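You operate a simulated robot arm through the tools that you are given. There is no shell and no other tool.

You are at the controls of a simulated robot arm. One attempt, no reset.

JOB
Crimp the blue lead at its colour's die and lay it in the orange tray.
Fine: one stroke of the lever, slide in; leave the slide out. Where these are worked on the way, their far stop is far enough and under half their travel is too little: press slide.

Only the result counts: the job must be done as asked and must still hold three seconds after the hand-in. Knocking over, shifting, dropping, spilling or breaking anything else fails it.

ROBOT AND FRAMES
A 6-joint arm with a two-finger parallel gripper, fixed in place. Base frame: the origin is at the foot of the arm, x ahead of it, y to its left, z up. Lengths are in m, angles in degrees, forces in N, time in s.
Its first joint turns from -166.0 to 166.0 degrees. Payload 3.91 kg.
The TCP is the grasp point between the finger pads, 0.03 m short of the fingertips. In the tool frame z runs along the fingers and y along their closing line. The gripper opens to 0.11 m. The fingers are 0.02 m wide and 0.01 m thick; the gripper's body (0.048 by 0.112 m) begins 0.055 m behind the TCP.
Orientation is that of the tool frame in the base frame, as [roll, pitch, yaw] about the fixed x, y, z axes, in that order (R = Rz(yaw) Ry(pitch) Rx(roll)). With the fingers straight down and closing along the base's y, the tool's x points along the base's -x, its y along +y and its z along -z.

CONTROLS
- The arm moves only by the tool move_arm. Its argument "series" is a list of rows, each a list of 7 numbers: the shift along the tool's x, y, z in m, then the turn, a rotation vector about the tool's x, y, z in degrees, then the gripper command, from -1 (fully open) to 1 (shut), values between in proportion. In form: [[x, y, z, wx, wy, wz, hand], ...]. A call has 1 to 20 rows; each row shifts and turns the commanded pose from where the row before left it, along the tool's axes as they then stand. A row lasts 0.2 s, in which the tool goes at most 0.05 m and 8.6 degrees; a call with a longer step from one row to the next is refused whole, and so is a gripper value outside its range. Where a pose cannot be reached the arm comes as near as it can. A force on the tool above 60 N (or 10 N above the force at the start of the call, whichever is more), or a blocked arm, ends the call early, and 0.2 s more pass. The fingers move at their own pace (about 0.108 m/s each) and stop on an object; they squeeze with about 22 N. The grip force told is the motor's: it shows also when the fingers shut on nothing. Time passes only in rows, and 0.2 s behind the last, so rows that do not move let the fingers close. The reply holds the time, the measured pose of the TCP, the force on the tool along the base axes, the opening and the grip force, in the units named above and with some noise, with the torque about the TCP (base axes, N m) and any sound that the robot's microphone picked up.
- Cameras (640 x 400 px; columns grow to the right, rows downward): "scene" is fixed at [0.2209, -0.498, 1.6037]; the picture's right is [0.45, -0.89, 0.00], its down [-0.61, -0.30, -0.74] and it looks along [0.66, 0.33, -0.68] (base axes); focal length 321 px, centre (320, 200). "wrist" rides on the gripper at [0.072, 0.017, -0.103] in the tool frame; the picture's right is [-0.23, 0.97, 0.00], its down [-0.76, -0.18, -0.62] and it looks along [-0.61, -0.14, 0.78] (tool axes); focal length 222 px, centre (320, 200). There is no depth. A picture from a camera that has moved, and an enlarged one, comes with that camera's place and axes in the base frame and with its lens.
- capture(camera): a new picture of that camera. The clock stands still meanwhile.
- enlarge(camera, box): a new picture of the part [left, top, right, bottom] of that camera's present view, enlarged. The clock stands still meanwhile.
- hand_in(): hands the job in; it is judged then, once.

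Places have to be worked out from the pictures, the camera data and where the tool is seen. Open the gripper and draw the arm clear of the work before you hand the job in, unless the task says otherwise.

The tools are called after "Call:" as name(argument=value, ...) on one line, values as JSON. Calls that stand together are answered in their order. move_arm: Moves the arm, as the interface text tells. Its arguments: {"type":"object","properties":{"series":{"type":"array"}},"required":["series"]} The other tools are called the same way: capture (camera) takes a picture; enlarge (camera, box) takes an enlarged picture of a part of a camera's view; hand_in () hands the job in.

At the start:

```text
clock: 0.0
tcp_pos: [0.5906, -0.0612, 1.2899]
tool_rot: [180.0, 0.0, 179.9]
force: [-0.4, -0.9, -0.6]
wrist_torque: [0.01, 0.01, 0.01]
gripper_width: 0.1096
finger_force: 0.0
```

scene: 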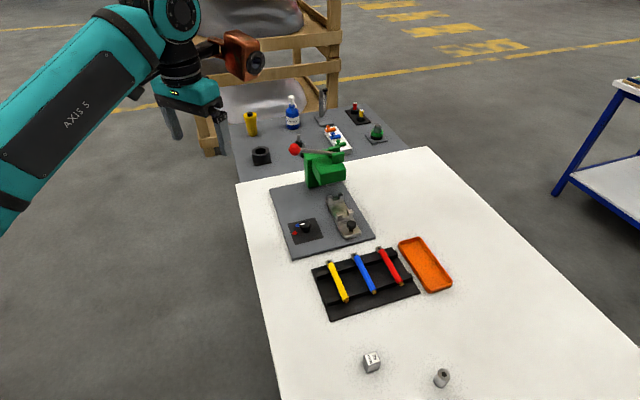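
wrist: 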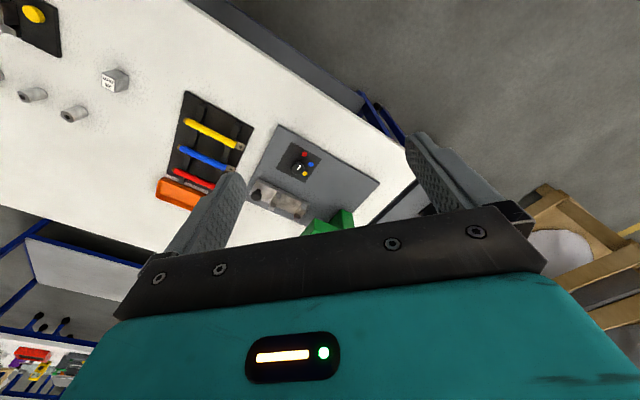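

The scene shows a plate with a green press (red-knobbed lever), a slide and a dial selector with colour marks, plus a rack with yellow/blue/red leads and an orange tray. I enlarge these areas to understand the mechanism.

Call:
enlarge(camera="scene", box=[260, 130, 400, 260])

Call:
enlarge(camera="scene", box=[300, 220, 470, 330])

Call:
enlarge(camera="wrist", box=[150, 80, 420, 250])

```text
3.08 times, centred on (330, 195) of scene
camera zoom: at [0.2209, -0.498, 1.6037], right [0.45, -0.89, 0.0], down [-0.61, -0.3, -0.74], along [0.66, 0.33, -0.68], focal length 987 px, centre (289, 215)
```

zoom: 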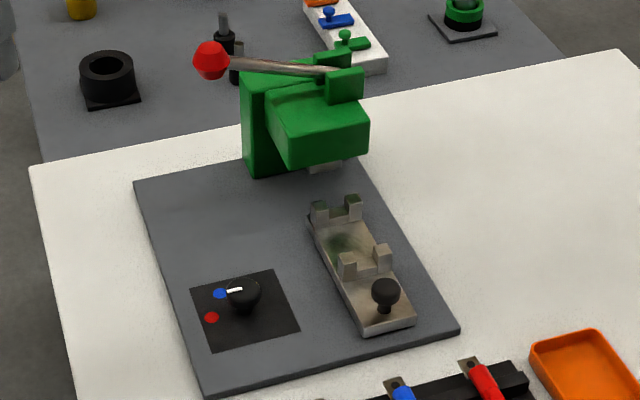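

```text
3.64 times, centred on (385, 275) of scene
camera zoom: at [0.2209, -0.498, 1.6037], right [0.45, -0.89, 0.0], down [-0.61, -0.3, -0.74], along [0.66, 0.33, -0.68], focal length 1166 px, centre (84, -73)
```

zoom: 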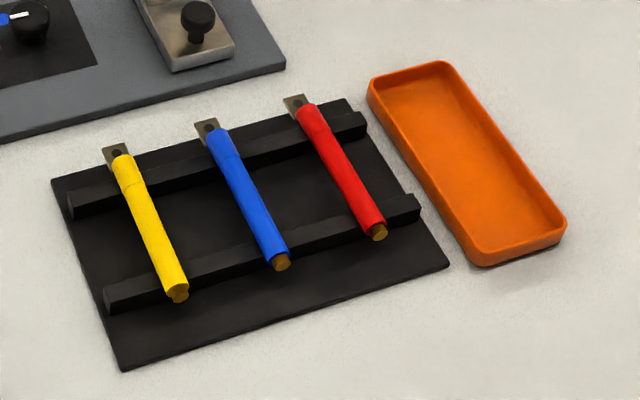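

```text
2.35 times, centred on (285, 165) of wrist
camera zoom: at [0.5163, -0.0439, 1.392], right [0.23, 0.97, 0.0], down [0.76, -0.18, 0.62], along [0.61, -0.14, -0.78], focal length 523 px, centre (402, 282)
```

zoom: 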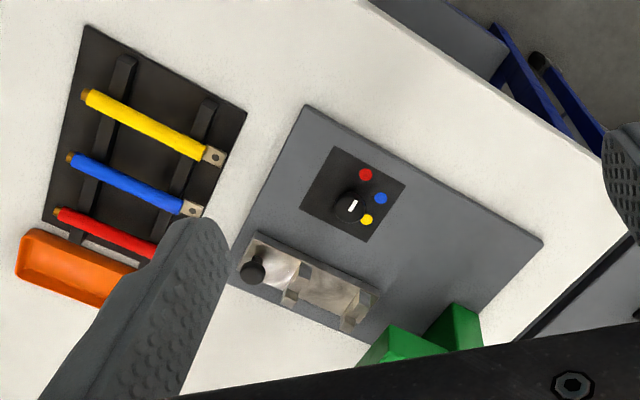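

The knob triangulates to about (0.785, -0.163, 0.896), the plate top to z≈0.87, and the blue lead runs from about (0.67,-0.42) to (0.755,-0.34). I move the wrist closer above the plate for a detailed view of dial, slide and press.

Call:
move_arm(series=[[-0.012, -0.012, 0.025, 0, 0, 0, -1], [-0.012, -0.012, 0.025, 0, 0, 0, -1], [-0.012, -0.012, 0.025, 0, 0, 0, -1], [-0.012, -0.012, 0.025, 0, 0, 0, -1], [-0.012, -0.012, 0.025, 0, 0, 0, -1], [-0.012, -0.012, 0.025, 0, 0, 0, -1], [0, 0, 0, 0, 0, 0, -1]])

Call:
capture(camera="wrist")

Call:
capture(camera="scene")

```text
clock: 1.6
tcp_pos: [0.663, -0.1336, 1.138]
tool_rot: [180.0, 0.0, -180.0]
force: [0.2, 0.2, 0.0]
wrist_torque: [-0.01, -0.02, 0.02]
gripper_width: 0.1097
finger_force: 0.0
```

```text
taken
camera wrist: at [0.5891, -0.1165, 1.2412], right [0.23, 0.97, 0.0], down [0.76, -0.18, 0.62], along [0.61, -0.14, -0.78], focal length 222 px, centre (320, 200)
```

wrist: 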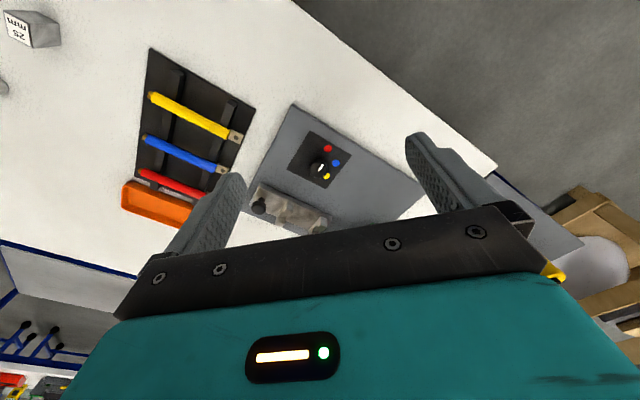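

```text
taken
```

scene: 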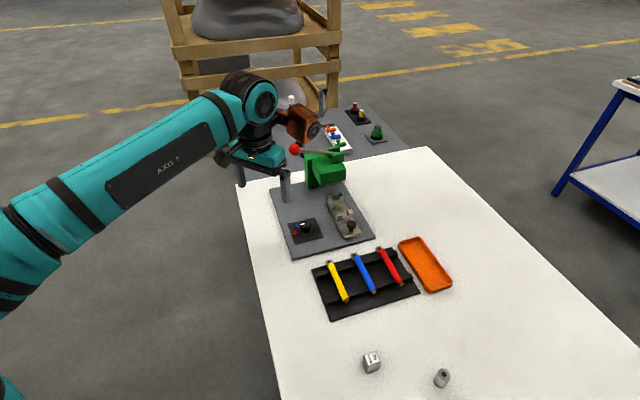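

I zoom in on the dial, slide and press to read the dial's pointer and the slide geometry.

Call:
enlarge(camera="wrist", box=[285, 125, 365, 195])

Call:
enlarge(camera="scene", box=[280, 205, 330, 250])

Call:
enlarge(camera="scene", box=[280, 130, 370, 250])

Call:
enlarge(camera="wrist", box=[230, 160, 350, 240])

```text
5.71 times, centred on (325, 160) of wrist
camera zoom: at [0.5891, -0.1165, 1.2412], right [0.23, 0.97, 0.0], down [0.76, -0.18, 0.62], along [0.61, -0.14, -0.78], focal length 1269 px, centre (291, 429)
```

zoom: 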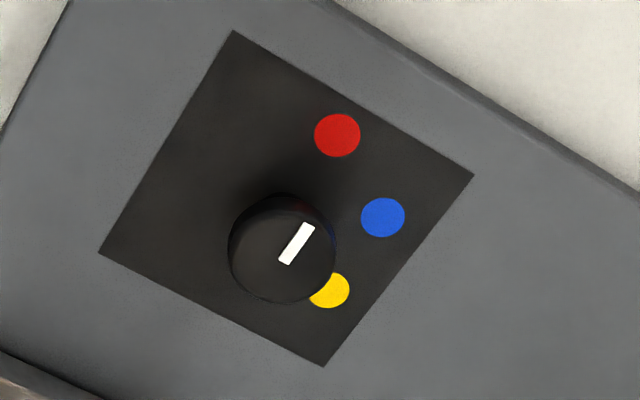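

```text
8.89 times, centred on (305, 228) of scene
camera zoom: at [0.2209, -0.498, 1.6037], right [0.45, -0.89, 0.0], down [-0.61, -0.3, -0.74], along [0.66, 0.33, -0.68], focal length 2851 px, centre (453, -44)
```

zoom: 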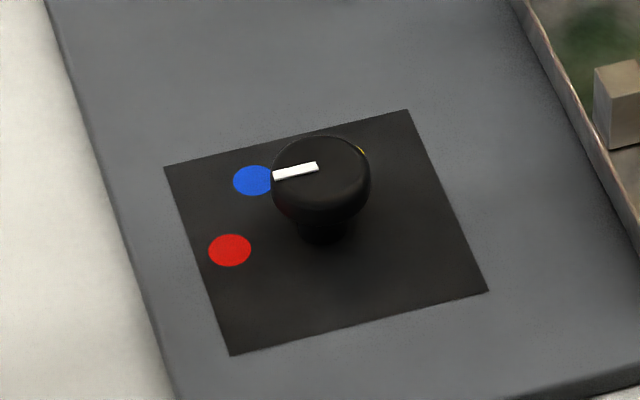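

```text
3.33 times, centred on (325, 190) of scene
camera zoom: at [0.2209, -0.498, 1.6037], right [0.45, -0.89, 0.0], down [-0.61, -0.3, -0.74], along [0.66, 0.33, -0.68], focal length 1069 px, centre (303, 233)
```

zoom: 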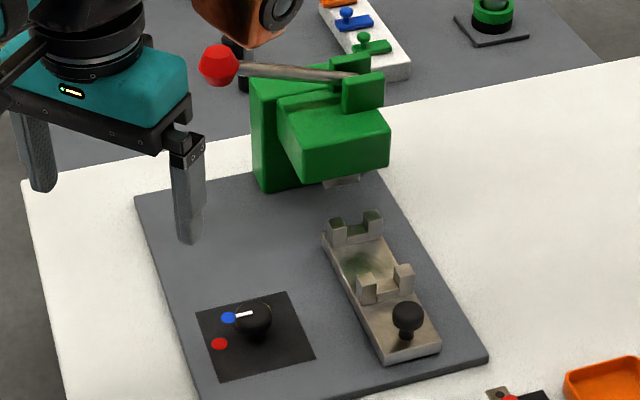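

```text
5.00 times, centred on (290, 200) of wrist
camera zoom: at [0.5891, -0.1165, 1.2412], right [0.23, 0.97, 0.0], down [0.76, -0.18, 0.62], along [0.61, -0.14, -0.78], focal length 1111 px, centre (470, 200)
```

zoom: 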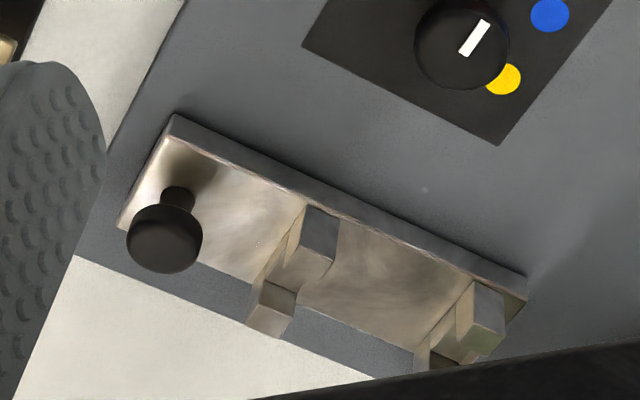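

The dial's white bar points to the red dot (~134°), blue lies ~60° clockwise from it (~74°). I check the gripper's own shape (the orange part) for clearance to the lever, and the lever itself.

Call:
enlarge(camera="scene", box=[190, 60, 370, 200])

Call:
enlarge(camera="scene", box=[320, 180, 370, 250])

```text
2.86 times, centred on (280, 130) of scene
camera zoom: at [0.2209, -0.498, 1.6037], right [0.45, -0.89, 0.0], down [-0.61, -0.3, -0.74], along [0.66, 0.33, -0.68], focal length 916 px, centre (434, 400)
```

zoom: 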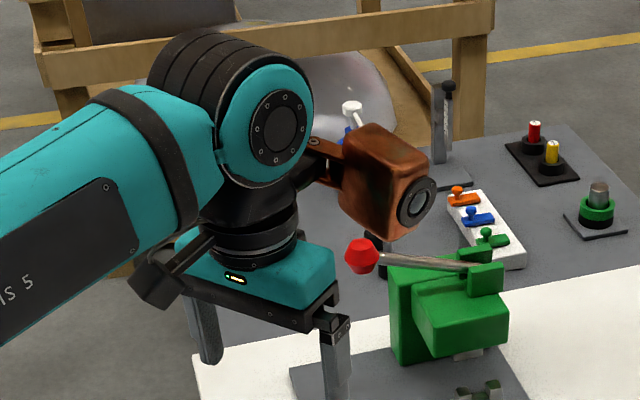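

```text
5.71 times, centred on (345, 215) of scene
camera zoom: at [0.2209, -0.498, 1.6037], right [0.45, -0.89, 0.0], down [-0.61, -0.3, -0.74], along [0.66, 0.33, -0.68], focal length 1832 px, centre (177, 114)
```

zoom: 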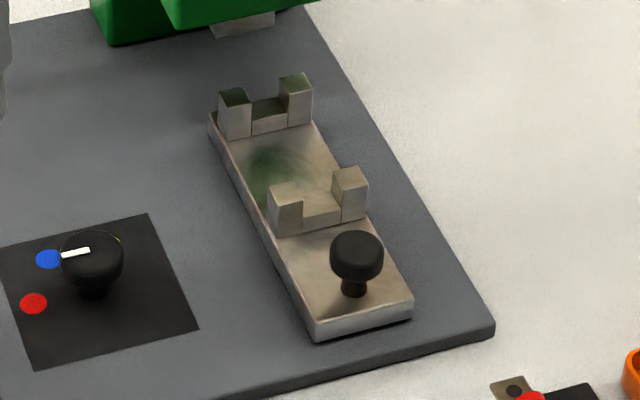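

The gripper carries an extra orange box on a bracket, so I'll watch its clearance. Next I move above the dial knob (≈0.785, -0.163) at height 1.02, turn 30° counter-clockwise in preparation, and look.

Call:
move_arm(series=[[-0.0244, -0.0059, 0.0236, 0, 0, 0, -1], [-0.0244, -0.0059, 0.0236, 0, 0, 0, -1], [-0.0244, -0.0059, 0.0236, 0, 0, 0, -1], [-0.0244, -0.0059, 0.0236, 0, 0, 0, -1], [-0.0244, -0.0059, 0.0236, 0, 0, 0, -1], [0, 0, 0, 0, 0, -7.5, -1], [0, 0, 0, 0, 0, -7.5, -1], [0, 0, 0, 0, 0, -7.5, -1], [0, 0, 0, 0, 0, -7.5, -1], [0, 0, 0, 0, 0, 0, -1]])

Call:
capture(camera="wrist")

Call:
enlarge(camera="scene", box=[190, 90, 390, 250])

```text
clock: 3.8
tcp_pos: [0.7839, -0.1614, 1.0214]
tool_rot: [-179.9, -0.1, -149.9]
force: [0.2, -0.9, 0.6]
wrist_torque: [-0.02, -0.01, 0.0]
gripper_width: 0.1099
finger_force: 0.2
```

```text
taken
camera wrist: at [0.7119, -0.1835, 1.1245], right [-0.29, 0.96, 0.0], down [0.75, 0.23, 0.62], along [0.6, 0.18, -0.78], focal length 222 px, centre (320, 200)
```

wrist: 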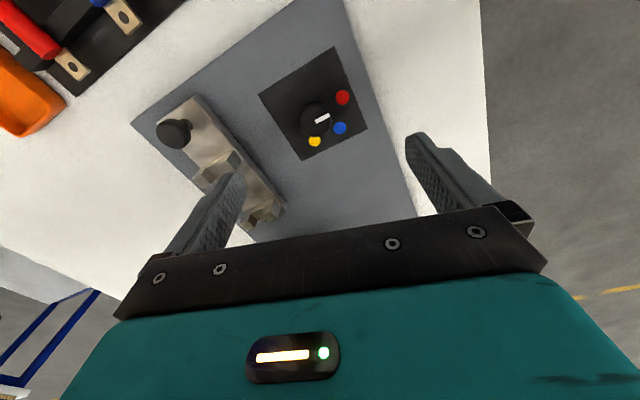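

```text
2.50 times, centred on (290, 170) of scene
camera zoom: at [0.2209, -0.498, 1.6037], right [0.45, -0.89, 0.0], down [-0.61, -0.3, -0.74], along [0.66, 0.33, -0.68], focal length 802 px, centre (395, 275)
```

zoom: 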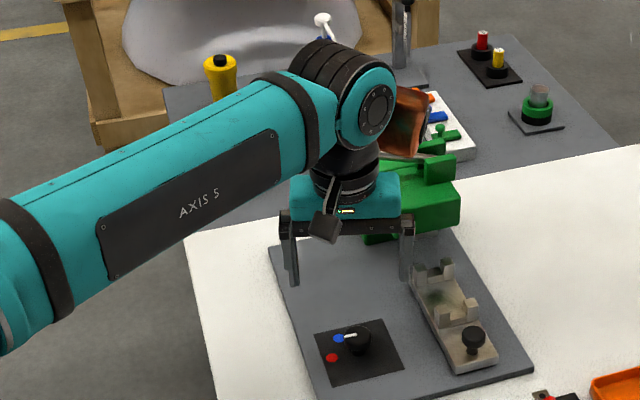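

The orange box rotates with the tool (≈0.10 m out, from ~0.09 m above the TCP), so I need the press geometry before working near it. I rise to z≈1.25 to view the press and lever from above with the wrist camera.

Call:
move_arm(series=[[0, 0, -0.046, 0, 0, 0, -1], [0, 0, -0.046, 0, 0, 0, -1], [0, 0, -0.046, 0, 0, 0, -1], [0, 0, -0.046, 0, 0, 0, -1], [0, 0, -0.046, 0, 0, 0, -1], [0, 0, 0, 0, 0, 0, -1]])

Call:
capture(camera="wrist")

Call:
enlarge(camera="wrist", box=[230, 80, 430, 220])

Call:
enlarge(camera="scene", box=[280, 130, 370, 200])

```text
clock: 5.2
tcp_pos: [0.7818, -0.1618, 1.2449]
tool_rot: [-179.8, 0.2, -149.9]
force: [-0.8, 1.0, 0.2]
wrist_torque: [0.02, -0.03, -0.02]
gripper_width: 0.11
finger_force: 0.0
out of reach, approached as far as the arm can: row 5
```

```text
taken
camera wrist: at [0.7094, -0.1833, 1.3472], right [-0.29, 0.96, 0.0], down [0.75, 0.23, 0.63], along [0.6, 0.18, -0.78], focal length 222 px, centre (320, 200)
```

wrist: 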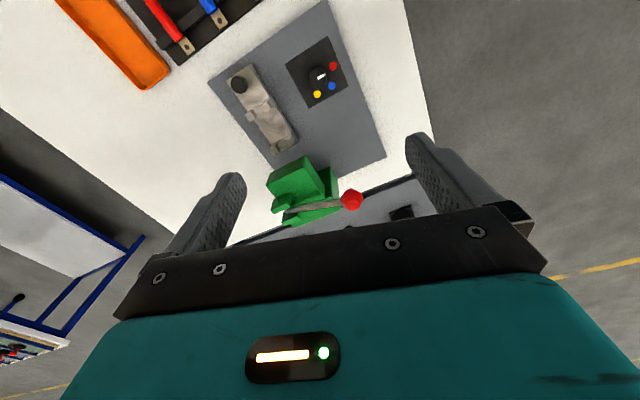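

```text
2.86 times, centred on (330, 150) of wrist
camera zoom: at [0.7094, -0.1833, 1.3472], right [-0.29, 0.96, 0.0], down [0.75, 0.23, 0.63], along [0.6, 0.18, -0.78], focal length 635 px, centre (291, 343)
```

zoom: 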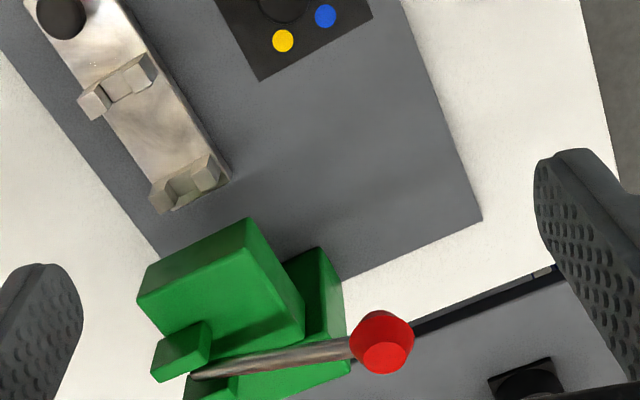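

```text
5.71 times, centred on (325, 165) of scene
camera zoom: at [0.2209, -0.498, 1.6037], right [0.45, -0.89, 0.0], down [-0.61, -0.3, -0.74], along [0.66, 0.33, -0.68], focal length 1832 px, centre (291, 400)
```

zoom: 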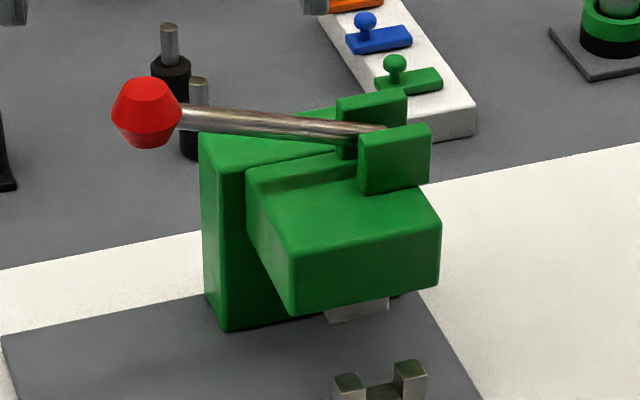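

The lever's red ball triangulates to about (0.913, -0.065, 1.06) and its pivot near (0.988, -0.167, 1.037). I zoom further to pin down the press head and slide geometry.

Call:
enlarge(camera="wrist", box=[255, 145, 375, 230])

Call:
enlarge(camera="wrist", box=[205, 50, 305, 160])

Call:
enlarge(camera="wrist", box=[280, 30, 360, 110])

```text
4.71 times, centred on (315, 188) of wrist
camera zoom: at [0.7094, -0.1833, 1.3472], right [-0.29, 0.96, 0.0], down [0.75, 0.23, 0.63], along [0.6, 0.18, -0.78], focal length 1045 px, centre (344, 259)
```

zoom: 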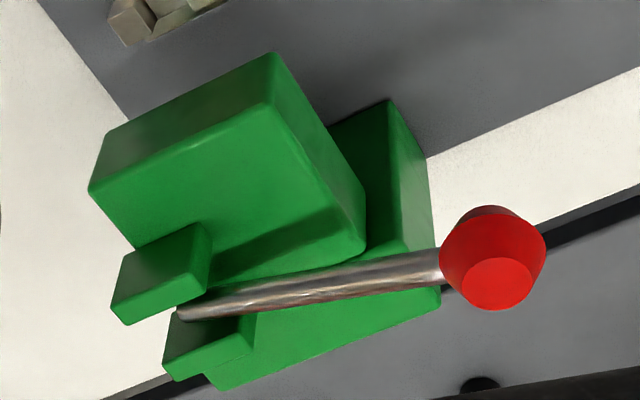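

```text
3.64 times, centred on (255, 105) of wrist
camera zoom: at [0.7094, -0.1833, 1.3472], right [-0.29, 0.96, 0.0], down [0.75, 0.23, 0.63], along [0.6, 0.18, -0.78], focal length 808 px, centre (556, 546)
```

zoom: 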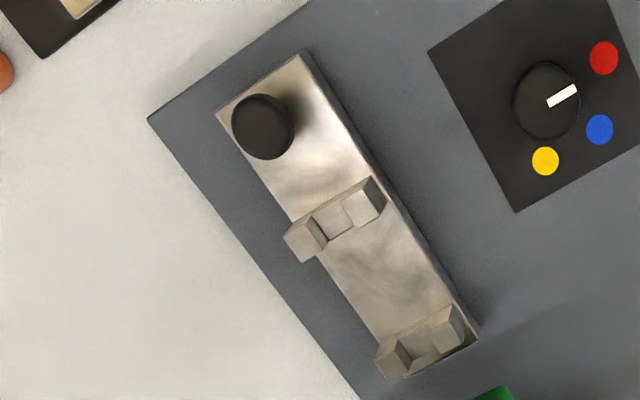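

```text
5.00 times, centred on (320, 70) of wrist
camera zoom: at [0.7094, -0.1833, 1.3472], right [-0.29, 0.96, 0.0], down [0.75, 0.23, 0.63], along [0.6, 0.18, -0.78], focal length 1111 px, centre (320, 850)
```

zoom: 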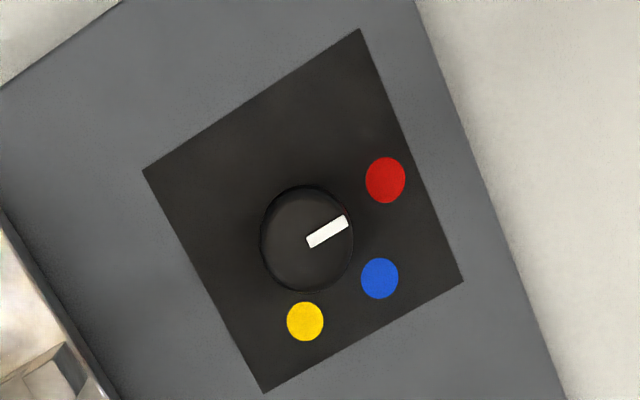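

The plate is yawed 45°: red at ~135°, blue at ~75°, yellow at ~15°, knob axis ≈ (0.7825, -0.1655) with top z≈0.908 and plate z≈0.873. I turn the tool back to yaw 180 (keeps the box away from the press) and descend to z≈0.98 above the knob to check alignment.

Call:
move_arm(series=[[0, 0, 0, 0, 0, 7.5, -0.3], [0, 0, 0, 0, 0, 7.5, -0.3], [0, 0, 0, 0, 0, 7.5, -0.3], [0, 0, 0, 0, 0, 7.5, -0.3], [-0.0005, -0.0007, 0.044, 0, 0, 0, -0.3], [0, -0.0007, 0.044, 0, 0, 0, -0.3], [0, -0.0007, 0.044, 0, 0, 0, -0.3], [0, -0.0007, 0.044, 0, 0, 0, -0.3], [0, -0.0007, 0.044, 0, 0, 0, -0.3], [0, 0, 0.044, 0, 0, 0, -0.3], [0, 0, 0, 0, 0, 0, -0.3]])

Call:
capture(camera="wrist")

Call:
enlarge(camera="scene", box=[230, 130, 390, 250])

```text
clock: 7.6
tcp_pos: [0.7811, -0.1668, 0.9803]
tool_rot: [-179.9, 0.0, 180.0]
force: [-0.1, -0.3, 1.1]
wrist_torque: [0.0, -0.03, 0.02]
gripper_width: 0.0712
finger_force: 0.0
```

```text
taken
camera wrist: at [0.7083, -0.1489, 1.084], right [0.23, 0.97, 0.0], down [0.76, -0.18, 0.62], along [0.61, -0.14, -0.78], focal length 222 px, centre (320, 200)
```

wrist: 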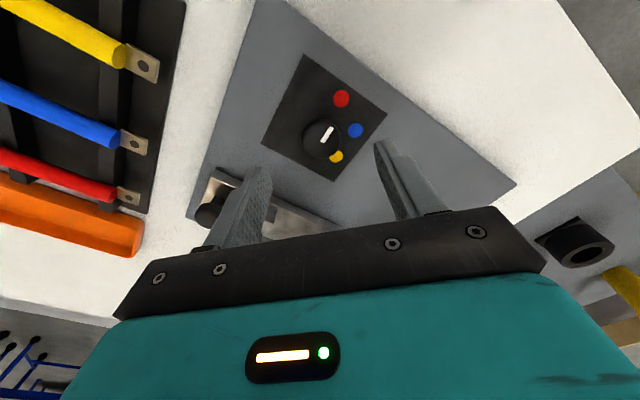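

```text
3.33 times, centred on (310, 190) of scene
camera zoom: at [0.2209, -0.498, 1.6037], right [0.45, -0.89, 0.0], down [-0.61, -0.3, -0.74], along [0.66, 0.33, -0.68], focal length 1069 px, centre (353, 233)
```

zoom: 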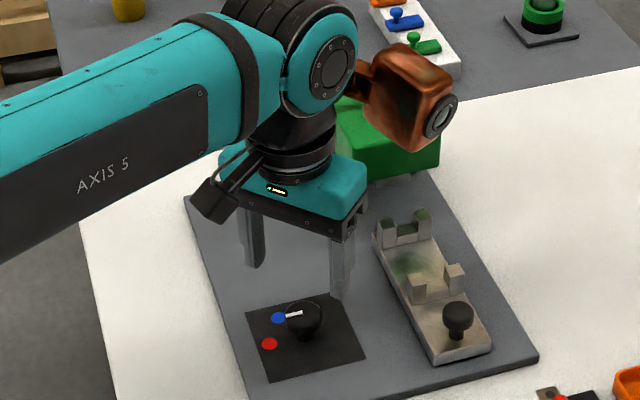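

The knob sits almost exactly under the TCP in the wrist view; I zoom in to measure the remaining offset.

Call:
enlarge(camera="wrist", box=[260, 90, 400, 180])

```text
4.44 times, centred on (330, 135) of wrist
camera zoom: at [0.7083, -0.1489, 1.084], right [0.23, 0.97, 0.0], down [0.76, -0.18, 0.62], along [0.61, -0.14, -0.78], focal length 987 px, centre (276, 489)
```

zoom: 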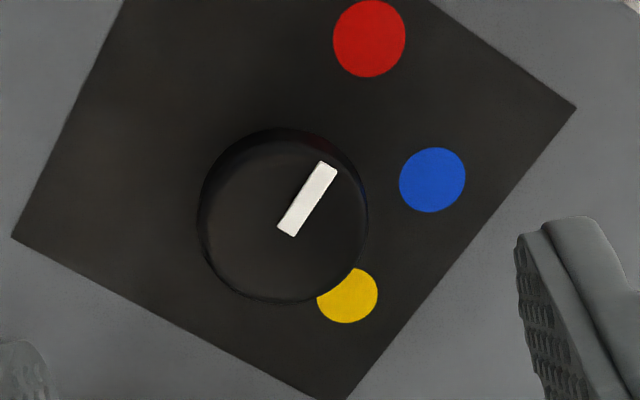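

Offset is only ~1 mm; the knob is 33 mm wide. I descend to z≈0.917 and close on the knob.

Call:
move_arm(series=[[-0.0009, 0.0012, 0.02, 0, 0, 0, -0.3], [0, 0, 0.02, 0, 0, 0, -0.3], [0, 0, 0.015, 0, 0, 0, -0.3], [0, 0, 0.008, 0, 0, 0, -0.3], [0, 0, 0, 0, 0, 0, -0.3], [0, 0, 0, 0, 0, 0, 1], [0, 0, 0, 0, 0, 0, 1], [0, 0, 0, 0, 0, 0, 1], [0, 0, 0, 0, 0, 0, 1]])

```text
clock: 9.6
tcp_pos: [0.7811, -0.1661, 0.9185]
tool_rot: [180.0, 0.0, -180.0]
force: [3.3, -17.1, -1.1]
wrist_torque: [-0.56, -0.62, -0.13]
gripper_width: 0.0334
finger_force: 44.9
```

Gripped at 33 mm width, with a 17 N side force in -y, so I shift half a millimetre to relax it, then look at the knob.

Call:
move_arm(series=[[0, -0.0008, 0, 0, 0, 0, 1], [0, 0, 0, 0, 0, 0, 1]])

```text
clock: 10.2
tcp_pos: [0.7807, -0.166, 0.9181]
tool_rot: [180.0, 0.0, 180.0]
force: [5.7, -17.5, 0.8]
wrist_torque: [-0.48, -0.26, -0.12]
gripper_width: 0.0331
finger_force: 45.1
```

The side force is steady and modest; I turn the knob clockwise (seen from above) toward blue, first half of the 60°.

Call:
move_arm(series=[[0, 0, 0, 0, 0, 7.5, 1], [0, 0, 0, 0, 0, 7.5, 1], [0, 0, 0, 0, 0, 7.5, 1], [0, 0, 0, 0, 0, 7.5, 1], [0, 0, 0, 0, 0, 0, 1]])

Call:
enlarge(camera="wrist", box=[230, 90, 410, 220])

```text
clock: 11.4
tcp_pos: [0.7819, -0.1632, 0.9172]
tool_rot: [-179.9, -0.1, 150.1]
force: [5.1, 32.2, 6.9]
wrist_torque: [1.41, 0.03, 0.22]
gripper_width: 0.0335
finger_force: 44.7
```

```text
3.08 times, centred on (320, 155) of wrist
camera zoom: at [0.7271, -0.1117, 1.0213], right [0.68, 0.73, 0.0], down [0.57, -0.54, 0.62], along [0.46, -0.43, -0.78], focal length 684 px, centre (320, 338)
```

zoom: 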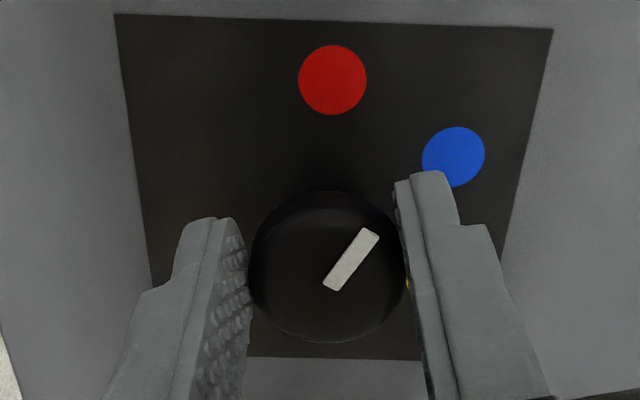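

The knob turned 30° with the fingers, but a 32 N +y side force has built up; I shift the command 2 mm toward +y to relax it before going on.

Call:
move_arm(series=[[0.001, 0.0017, 0, 0, 0, 0, 1], [0, 0, 0, 0, 0, 0, 1]])

```text
clock: 12.0
tcp_pos: [0.7828, -0.1624, 0.9178]
tool_rot: [-179.9, -0.1, 150.0]
force: [6.6, 25.8, 10.3]
wrist_torque: [1.12, 0.36, 0.16]
gripper_width: 0.033
finger_force: 45.8
```

Force eased only slightly, it seems bounded by the grip itself. I finish the remaining 30° of rotation.

Call:
move_arm(series=[[0, 0.001, 0, 0, 0, 0, 1], [0, 0, 0, 0, 0, 7.5, 1], [0, 0, 0, 0, 0, 7.5, 1], [0, 0, 0, 0, 0, 7.5, 1], [0, 0, 0, 0, 0, 7.5, 1], [0, 0, 0, 0, 0, 0, 1]])

Call:
enlarge(camera="wrist", box=[230, 90, 410, 220])

```text
clock: 13.4
tcp_pos: [0.7845, -0.1593, 0.9182]
tool_rot: [-180.0, 0.0, 120.0]
force: [43.6, 21.9, 17.6]
wrist_torque: [0.12, -1.6, 0.31]
gripper_width: 0.0333
finger_force: 45.0
```

```text
3.08 times, centred on (320, 155) of wrist
camera zoom: at [0.7622, -0.0885, 1.0211], right [0.96, 0.29, 0.0], down [0.23, -0.75, 0.62], along [0.18, -0.6, -0.78], focal length 684 px, centre (320, 338)
```

zoom: 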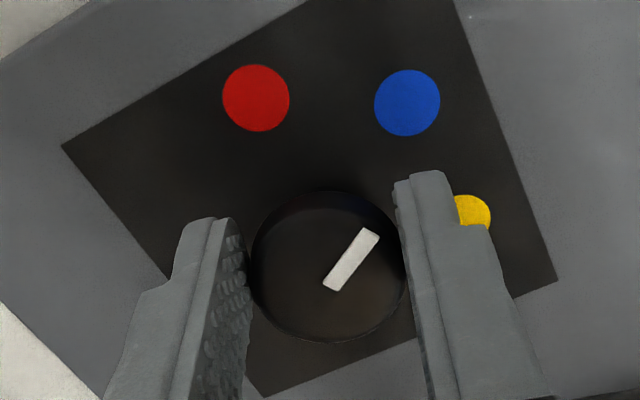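

The knob has followed the full 60°; the force pattern shows the true knob axis is ~6 mm further in +x of my grip. I shift the command along the tool's y to unload it before opening.

Call:
move_arm(series=[[0, 0.003, 0, 0, 0, 0, 1], [0, 0, 0, 0, 0, 0, 1]])

```text
clock: 14.0
tcp_pos: [0.7865, -0.1596, 0.9181]
tool_rot: [-179.9, -0.1, 120.0]
force: [10.5, 21.7, 11.7]
wrist_torque: [0.33, -0.13, 0.13]
gripper_width: 0.0335
finger_force: 45.1
```

Much lower; one more small shift to null it, then open the fingers.

Call:
move_arm(series=[[0.002, 0.0015, 0, 0, 0, 0, 1], [0, 0, 0, 0, 0, 0, 1]])

```text
clock: 14.6
tcp_pos: [0.7866, -0.1598, 0.9173]
tool_rot: [-179.8, -0.1, 119.8]
force: [-4.0, -11.1, 6.8]
wrist_torque: [0.07, 0.33, -0.04]
gripper_width: 0.0332
finger_force: 45.1
```

Forces are now small. I open the fingers to ~70 mm, then rise straight up and inspect the dial.

Call:
move_arm(series=[[0, 0, 0, 0, 0, 0, 0.2], [0, 0, 0, 0, 0, 0, -0.3], [0, 0, 0, 0, 0, 0, -0.3], [0, 0, -0.03, 0, 0, 0, -0.3], [0, 0, -0.04, 0, 0, 0, -0.3], [0, 0, -0.04, 0, 0, 0, -0.3], [0, 0, 0, 0, 0, 0, -0.3]])

Call:
enlarge(camera="wrist", box=[250, 60, 410, 180])

Call:
enlarge(camera="scene", box=[230, 130, 390, 250])

```text
clock: 16.2
tcp_pos: [0.7859, -0.1554, 1.0251]
tool_rot: [180.0, 0.0, 120.0]
force: [0.6, 0.3, 0.3]
wrist_torque: [-0.02, 0.0, 0.01]
gripper_width: 0.0715
finger_force: 0.1
```

```text
3.33 times, centred on (330, 120) of wrist
camera zoom: at [0.7639, -0.0844, 1.1303], right [0.96, 0.29, 0.0], down [0.23, -0.75, 0.62], along [0.18, -0.6, -0.78], focal length 740 px, centre (287, 467)
```

zoom: 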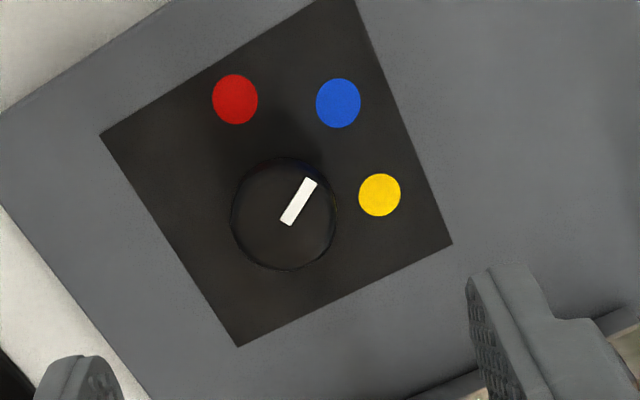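

```text
3.33 times, centred on (310, 190) of scene
camera zoom: at [0.2209, -0.498, 1.6037], right [0.45, -0.89, 0.0], down [-0.61, -0.3, -0.74], along [0.66, 0.33, -0.68], focal length 1069 px, centre (353, 233)
```

zoom: 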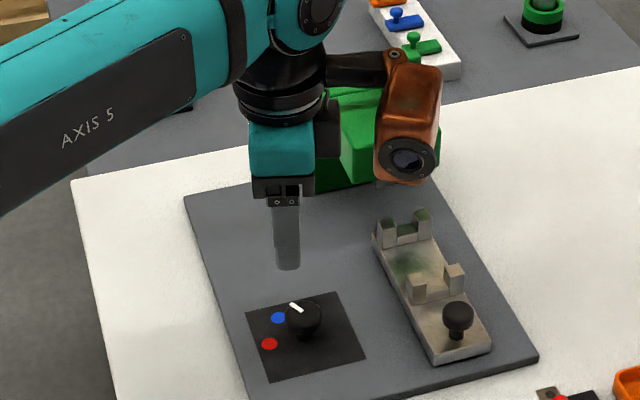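

The dial now points at blue. Next I rise, turn to yaw 45° (keeps box and camera clear of the press when laying the lead) and move above the blue lead near (0.714, -0.379).

Call:
move_arm(series=[[0, 0, -0.04, 0, 0, 0, 0], [0, 0, -0.04, 0, 0, 0, 0], [0, 0, 0, 0, 0, 8.33, 0], [0, 0, 0, 0, 0, 8.33, 0], [0, 0, 0, 0, 0, 8.33, 0], [0, 0, 0, 0, 0, 8.33, 0], [0, 0, 0, 0, 0, 8.33, 0], [0, 0, 0, 0, 0, 8.33, 0], [0, 0, 0, 0, 0, 8.33, 0], [0, 0, 0, 0, 0, 8.33, 0], [0, 0, 0, 0, 0, 8.33, 0], [0, 0, 0, 0, 0, 0, 0]])

```text
clock: 18.8
tcp_pos: [0.785, -0.1578, 1.1092]
tool_rot: [180.0, 0.1, 45.1]
force: [0.1, -0.4, -0.4]
wrist_torque: [-0.03, 0.0, 0.05]
gripper_width: 0.0548
finger_force: 0.0
```

Yaw 45° is reachable. Now I translate over the rack and take pictures.

Call:
move_arm(series=[[-0.0345, 0.0176, 0, 0, 0, 0, 0], [-0.0345, 0.0176, 0, 0, 0, 0, 0], [-0.0345, 0.0176, 0, 0, 0, 0, 0], [-0.0345, 0.0176, 0, 0, 0, 0, 0], [-0.0345, 0.0176, 0, 0, 0, 0, 0], [-0.0345, 0.0176, 0.02, 0, 0, 0, 0], [0, 0, 0.03, 0, 0, 0, 0], [0, 0, 0, 0, 0, 0, 0]])

Call:
capture(camera="wrist")

Call:
capture(camera="scene")

```text
clock: 20.6
tcp_pos: [0.7146, -0.381, 1.0572]
tool_rot: [-179.9, -0.1, 45.0]
force: [0.0, -0.6, 0.0]
wrist_torque: [-0.01, 0.03, -0.02]
gripper_width: 0.0549
finger_force: 0.1
```

```text
taken
camera wrist: at [0.7764, -0.3401, 1.1605], right [0.53, -0.85, 0.0], down [-0.66, -0.41, 0.62], along [-0.53, -0.33, -0.78], focal length 222 px, centre (320, 200)
```

wrist: 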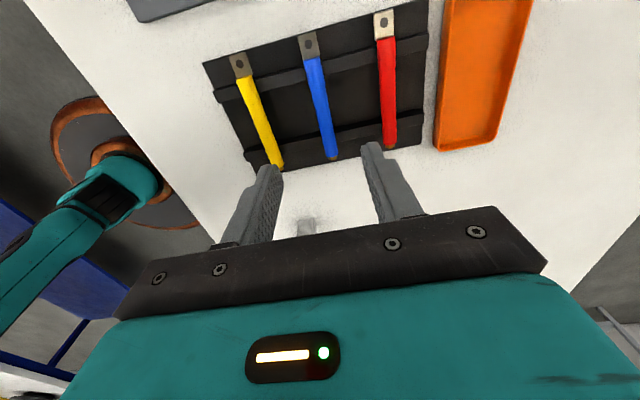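

```text
taken
```

scene: 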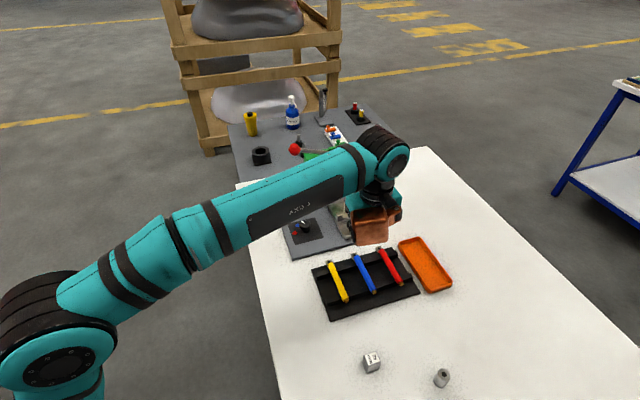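

I zoom on the blue lead to get its exact position and angle.

Call:
enlarge(camera="wrist", box=[220, 10, 420, 170])

Call:
enlarge(camera="scene", box=[310, 230, 460, 325])

```text
2.50 times, centred on (320, 90) of wrist
camera zoom: at [0.7764, -0.3401, 1.1605], right [0.53, -0.85, 0.0], down [-0.66, -0.41, 0.62], along [-0.53, -0.33, -0.78], focal length 555 px, centre (320, 475)
```

zoom: 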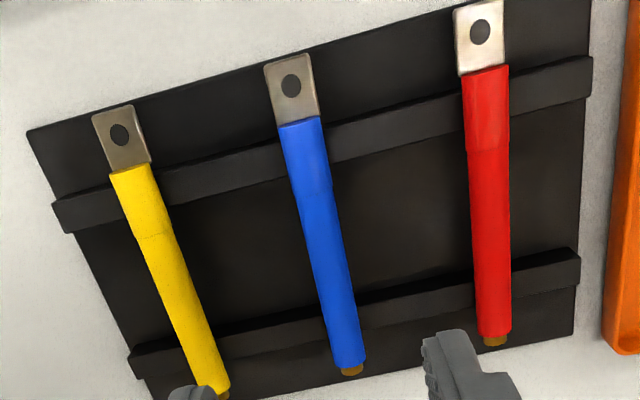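

```text
4.21 times, centred on (385, 278) of scene
camera zoom: at [0.2209, -0.498, 1.6037], right [0.45, -0.89, 0.0], down [-0.61, -0.3, -0.74], along [0.66, 0.33, -0.68], focal length 1350 px, centre (46, -126)
```

zoom: 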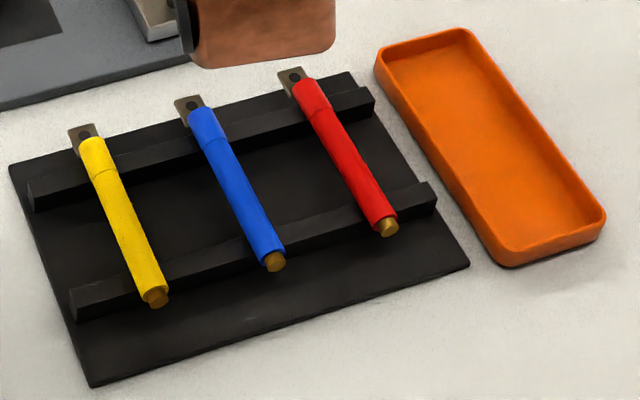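

The blue tube runs from (0.671,-0.424) to (0.748,-0.348), 44–45°, axis z≈0.893, ~18 mm thick, centre ≈ (0.709,-0.386). I tilt the tool 12° backwards (body away from the press side), and descend to z≈0.96 above the tube's centre.

Call:
move_arm(series=[[0, 0, 0, 0, 6, 0, 0], [0, 0, 0, 0, 6, 0, 0], [-0.0068, -0.0004, 0.02335, 0, 0, 0, 0], [-0.0068, 0, 0.02335, 0, 0, 0, 0], [-0.0068, 0, 0.02335, 0, 0, 0, 0], [-0.0068, 0, 0.02335, 0, 0, 0, 0], [0, 0, 0, 0, 0, 0, 0]])

Call:
capture(camera="wrist")

Call:
enlarge(camera="scene", box=[310, 180, 460, 320])

```text
clock: 22.2
tcp_pos: [0.7077, -0.3834, 0.9606]
tool_rot: [180.0, -12.0, 45.0]
force: [0.3, 0.0, 0.1]
wrist_torque: [0.0, -0.01, -0.01]
gripper_width: 0.055
finger_force: 0.0
```

```text
taken
camera wrist: at [0.7536, -0.3596, 1.0765], right [0.53, -0.85, -0.05], down [-0.74, -0.49, 0.45], along [-0.4, -0.2, -0.89], focal length 222 px, centre (320, 200)
```

wrist: 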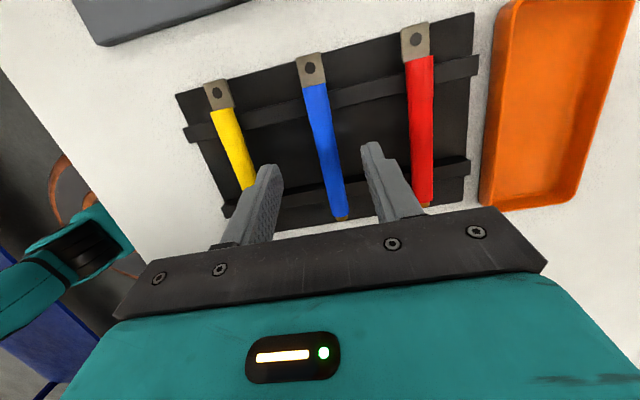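

```text
2.86 times, centred on (385, 250) of scene
camera zoom: at [0.2209, -0.498, 1.6037], right [0.45, -0.89, 0.0], down [-0.61, -0.3, -0.74], along [0.66, 0.33, -0.68], focal length 916 px, centre (134, 57)
```

zoom: 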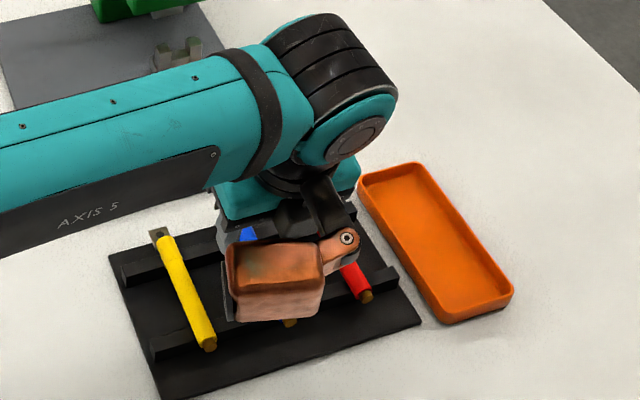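

The lead appears a few mm to the tool's +y side of the fingers' centre; I zoom to measure.

Call:
enlarge(camera="wrist", box=[250, 50, 410, 230])

```text
2.22 times, centred on (330, 140) of wrist
camera zoom: at [0.7536, -0.3596, 1.0765], right [0.53, -0.85, -0.05], down [-0.74, -0.49, 0.45], along [-0.4, -0.2, -0.89], focal length 494 px, centre (298, 333)
```

zoom: 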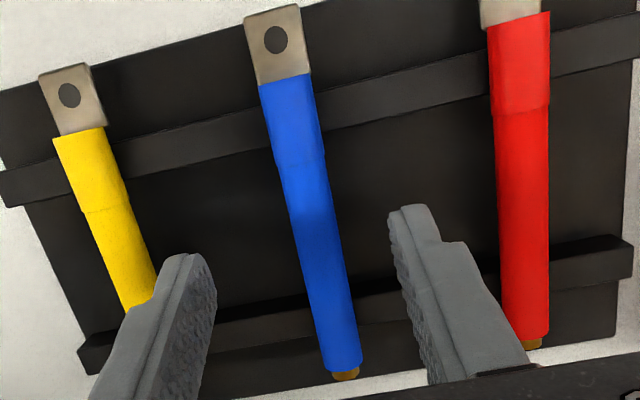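

The tube lies ~4.4 mm to the tool's +y. I correct that and descend to TCP z≈0.911 around the lead, without closing yet.

Call:
move_arm(series=[[-0.0034, 0.0044, 0.0162, 0, 0, 0, 0], [-0.0034, 0, 0.0162, 0, 0, 0, 0], [-0.0034, 0, 0.0162, 0, 0, 0, 0], [0, 0, 0, 0, 0, 0, 0]])

Call:
capture(camera="wrist")

```text
clock: 23.2
tcp_pos: [0.7115, -0.3858, 0.9117]
tool_rot: [180.0, -12.0, 44.9]
force: [-0.1, 0.1, 0.2]
wrist_torque: [0.02, -0.03, -0.03]
gripper_width: 0.0549
finger_force: 0.0
```

```text
taken
camera wrist: at [0.7579, -0.3626, 1.0273], right [0.53, -0.85, -0.05], down [-0.74, -0.49, 0.45], along [-0.41, -0.2, -0.89], focal length 222 px, centre (320, 200)
```

wrist: 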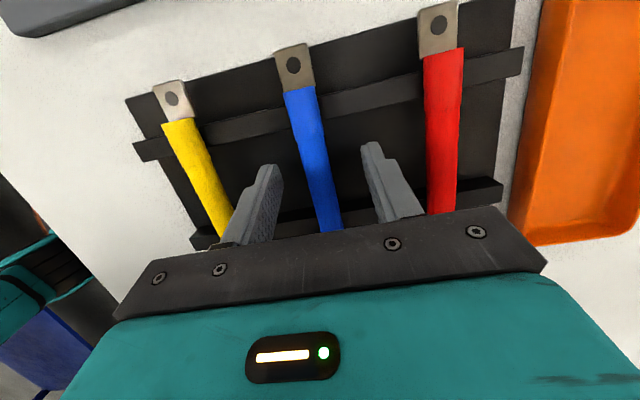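

The fingers straddle the blue lead, nothing touched. I close on it.

Call:
move_arm(series=[[0, 0, 0, 0, 0, 0, 0.5], [0, 0, 0, 0, 0, 0, 1], [0, 0, 0, 0, 0, 0, 1], [0, 0, 0, 0, 0, 0, 1]])

Call:
enlarge(camera="wrist", box=[220, 30, 420, 240])

```text
clock: 24.2
tcp_pos: [0.7122, -0.3865, 0.9119]
tool_rot: [-180.0, -12.0, 45.1]
force: [0.8, 0.8, -0.3]
wrist_torque: [-0.05, 0.0, -0.02]
gripper_width: 0.0165
finger_force: 21.9
```

```text
1.90 times, centred on (320, 135) of wrist
camera zoom: at [0.7579, -0.3626, 1.0275], right [0.53, -0.85, -0.05], down [-0.74, -0.49, 0.45], along [-0.4, -0.2, -0.89], focal length 423 px, centre (320, 324)
```

zoom: 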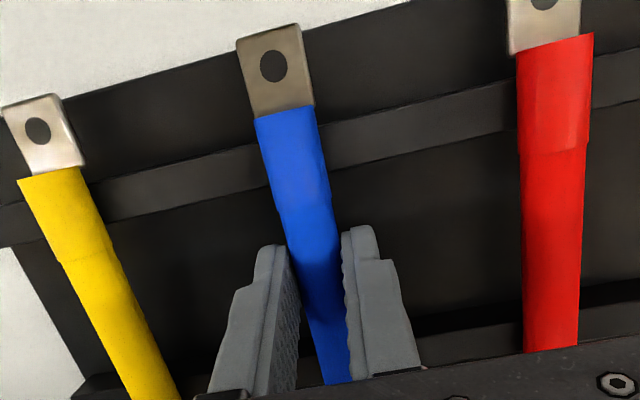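

Lead gripped (16.5 mm, 22 N) near its tube centre. I lift it straight up ~0.1 m and check that it hangs level.

Call:
move_arm(series=[[0.0021, 0, -0.0098, 0, 0, 0, 1], [0.0062, 0, -0.0293, 0, 0, 0, 1], [0.0062, 0, -0.0293, 0, 0, 0, 1], [0.0062, 0, -0.0293, 0, 0, 0, 1], [0, 0, 0, 0, 0, 0, 1]])

Call:
capture(camera="wrist")

Call:
enlarge(camera="scene", box=[300, 150, 460, 320])

```text
clock: 25.4
tcp_pos: [0.7114, -0.3857, 1.0111]
tool_rot: [-180.0, -12.1, 45.2]
force: [0.1, -0.6, 0.1]
wrist_torque: [0.03, 0.01, -0.02]
gripper_width: 0.0168
finger_force: 21.8
```

```text
taken
camera wrist: at [0.7574, -0.3628, 1.127], right [0.53, -0.85, -0.05], down [-0.74, -0.49, 0.45], along [-0.4, -0.2, -0.89], focal length 222 px, centre (320, 200)
```

wrist: 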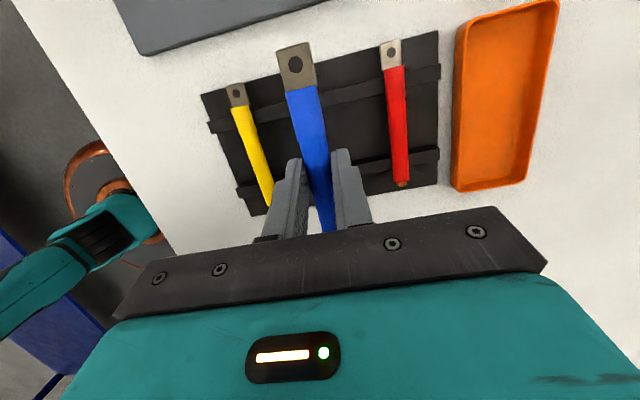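

```text
2.35 times, centred on (380, 235) of scene
camera zoom: at [0.2209, -0.498, 1.6037], right [0.45, -0.89, 0.0], down [-0.61, -0.3, -0.74], along [0.66, 0.33, -0.68], focal length 755 px, centre (179, 118)
```

zoom: 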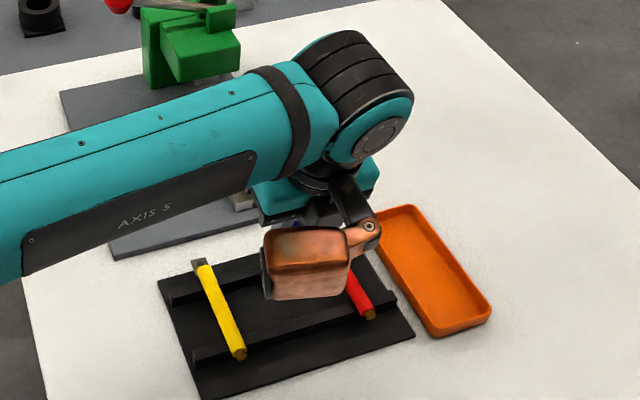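

The lead is steady in the grip. I carry it along the slide direction to just behind the nest (TCP ≈ (0.852,-0.271), z≈1.01) and look at the nest.

Call:
move_arm(series=[[0.0352, 0.0037, 0.0075, 0, 0, 0, 1], [0.0352, 0.0037, 0.0075, 0, 0, 0, 1], [0.0352, 0.0037, 0.0075, 0, 0, 0, 1], [0.0352, 0.0037, 0.0075, 0, 0, 0, 1], [0.0352, 0.0037, 0.0075, 0, 0, 0, 1], [0, 0, 0, 0, 0, 0, 1]])

Call:
capture(camera="wrist")

Call:
enlarge(camera="scene", box=[270, 130, 420, 260])

```text
clock: 26.8
tcp_pos: [0.8515, -0.2691, 1.0103]
tool_rot: [179.9, -12.0, 45.1]
force: [0.2, 0.2, -0.8]
wrist_torque: [-0.03, 0.01, -0.01]
gripper_width: 0.0169
finger_force: 21.8
```

```text
taken
camera wrist: at [0.8991, -0.2467, 1.1268], right [0.53, -0.85, -0.05], down [-0.74, -0.49, 0.45], along [-0.41, -0.21, -0.89], focal length 222 px, centre (320, 200)
```

wrist: 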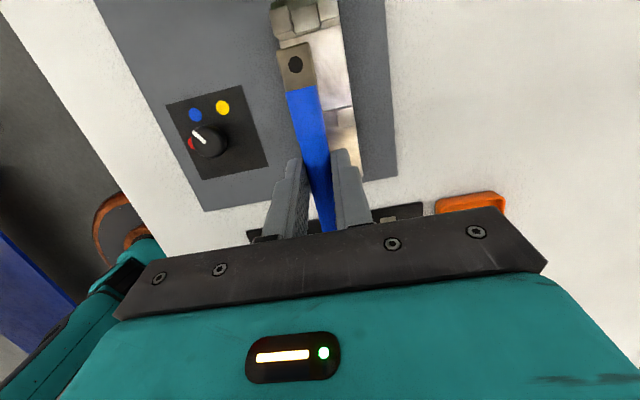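

```text
3.08 times, centred on (345, 195) of scene
camera zoom: at [0.2209, -0.498, 1.6037], right [0.45, -0.89, 0.0], down [-0.61, -0.3, -0.74], along [0.66, 0.33, -0.68], focal length 987 px, centre (243, 215)
```

zoom: 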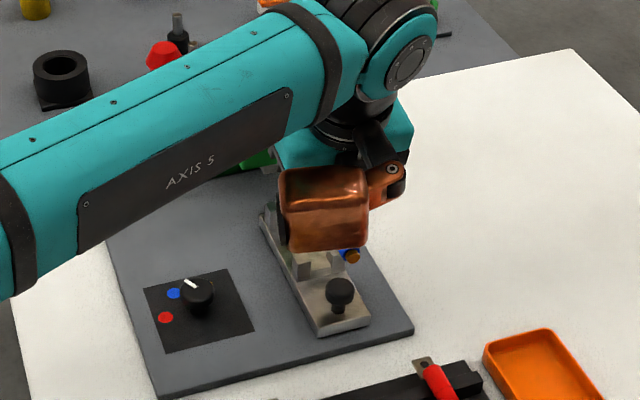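

I zoom on the nest region in the wrist view to measure its lateral offset relative to the held lead.

Call:
enlarge(camera="wrist", box=[240, 0, 400, 180])

```text
2.22 times, centred on (320, 90) of wrist
camera zoom: at [0.8991, -0.2467, 1.1268], right [0.53, -0.85, -0.05], down [-0.74, -0.49, 0.45], along [-0.41, -0.21, -0.89], focal length 494 px, centre (320, 444)
```

zoom: 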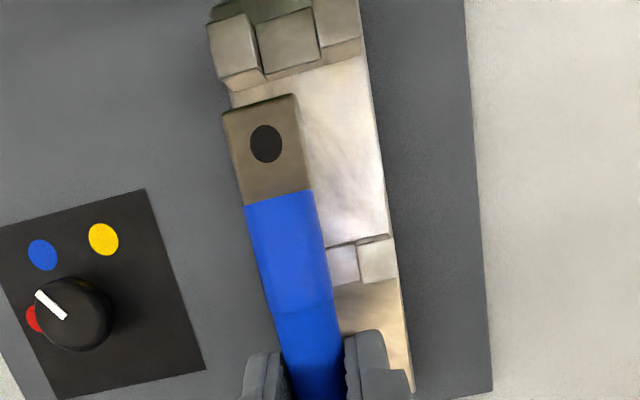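

The nest centre is 61.6 mm ahead and ~6 mm to the tool's +y of the TCP; post tops ≈0.911, saddles ≈0.90. I approach from behind and above, so the lug goes in below the press head, stopping with the lead ~2 cm above the saddles.

Call:
move_arm(series=[[0.0104, 0.002, 0.018, 0, 0, 0, 1], [0.0104, 0.002, 0.018, 0, 0, 0, 1], [0.0104, 0.002, 0.018, 0, 0, 0, 1], [0.0068, 0, 0.0091, 0, 0, 0, 1], [0.0068, 0, 0.0091, 0, 0, 0, 1], [0, 0, 0, 0, 0, 0, 1]])

Call:
enlarge(camera="wrist", box=[230, 0, 430, 230])

Call:
enlarge(camera="scene", box=[290, 130, 400, 250])

```text
clock: 28.2
tcp_pos: [0.8978, -0.2348, 0.9503]
tool_rot: [180.0, -12.0, 45.0]
force: [-0.2, 0.5, -0.2]
wrist_torque: [-0.02, 0.01, 0.01]
gripper_width: 0.0166
finger_force: 22.0
```

```text
1.74 times, centred on (330, 115) of wrist
camera zoom: at [0.9434, -0.2112, 1.0661], right [0.53, -0.85, -0.05], down [-0.74, -0.49, 0.45], along [-0.41, -0.2, -0.89], focal length 386 px, centre (303, 348)
```

zoom: 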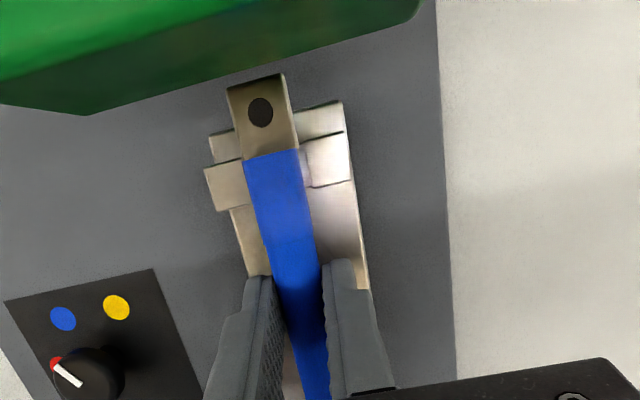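

```text
3.33 times, centred on (345, 190) of scene
camera zoom: at [0.2209, -0.498, 1.6037], right [0.45, -0.89, 0.0], down [-0.61, -0.3, -0.74], along [0.66, 0.33, -0.68], focal length 1069 px, centre (237, 233)
```

zoom: 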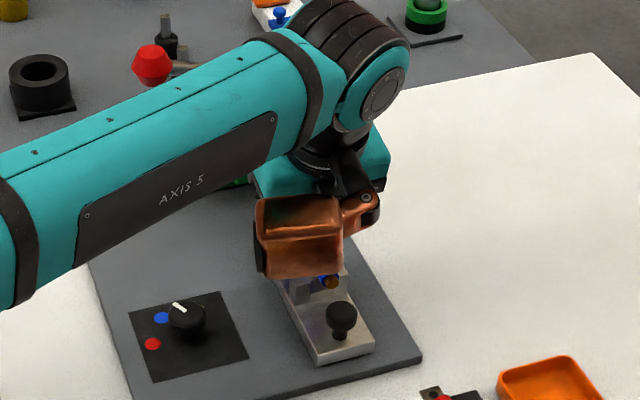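

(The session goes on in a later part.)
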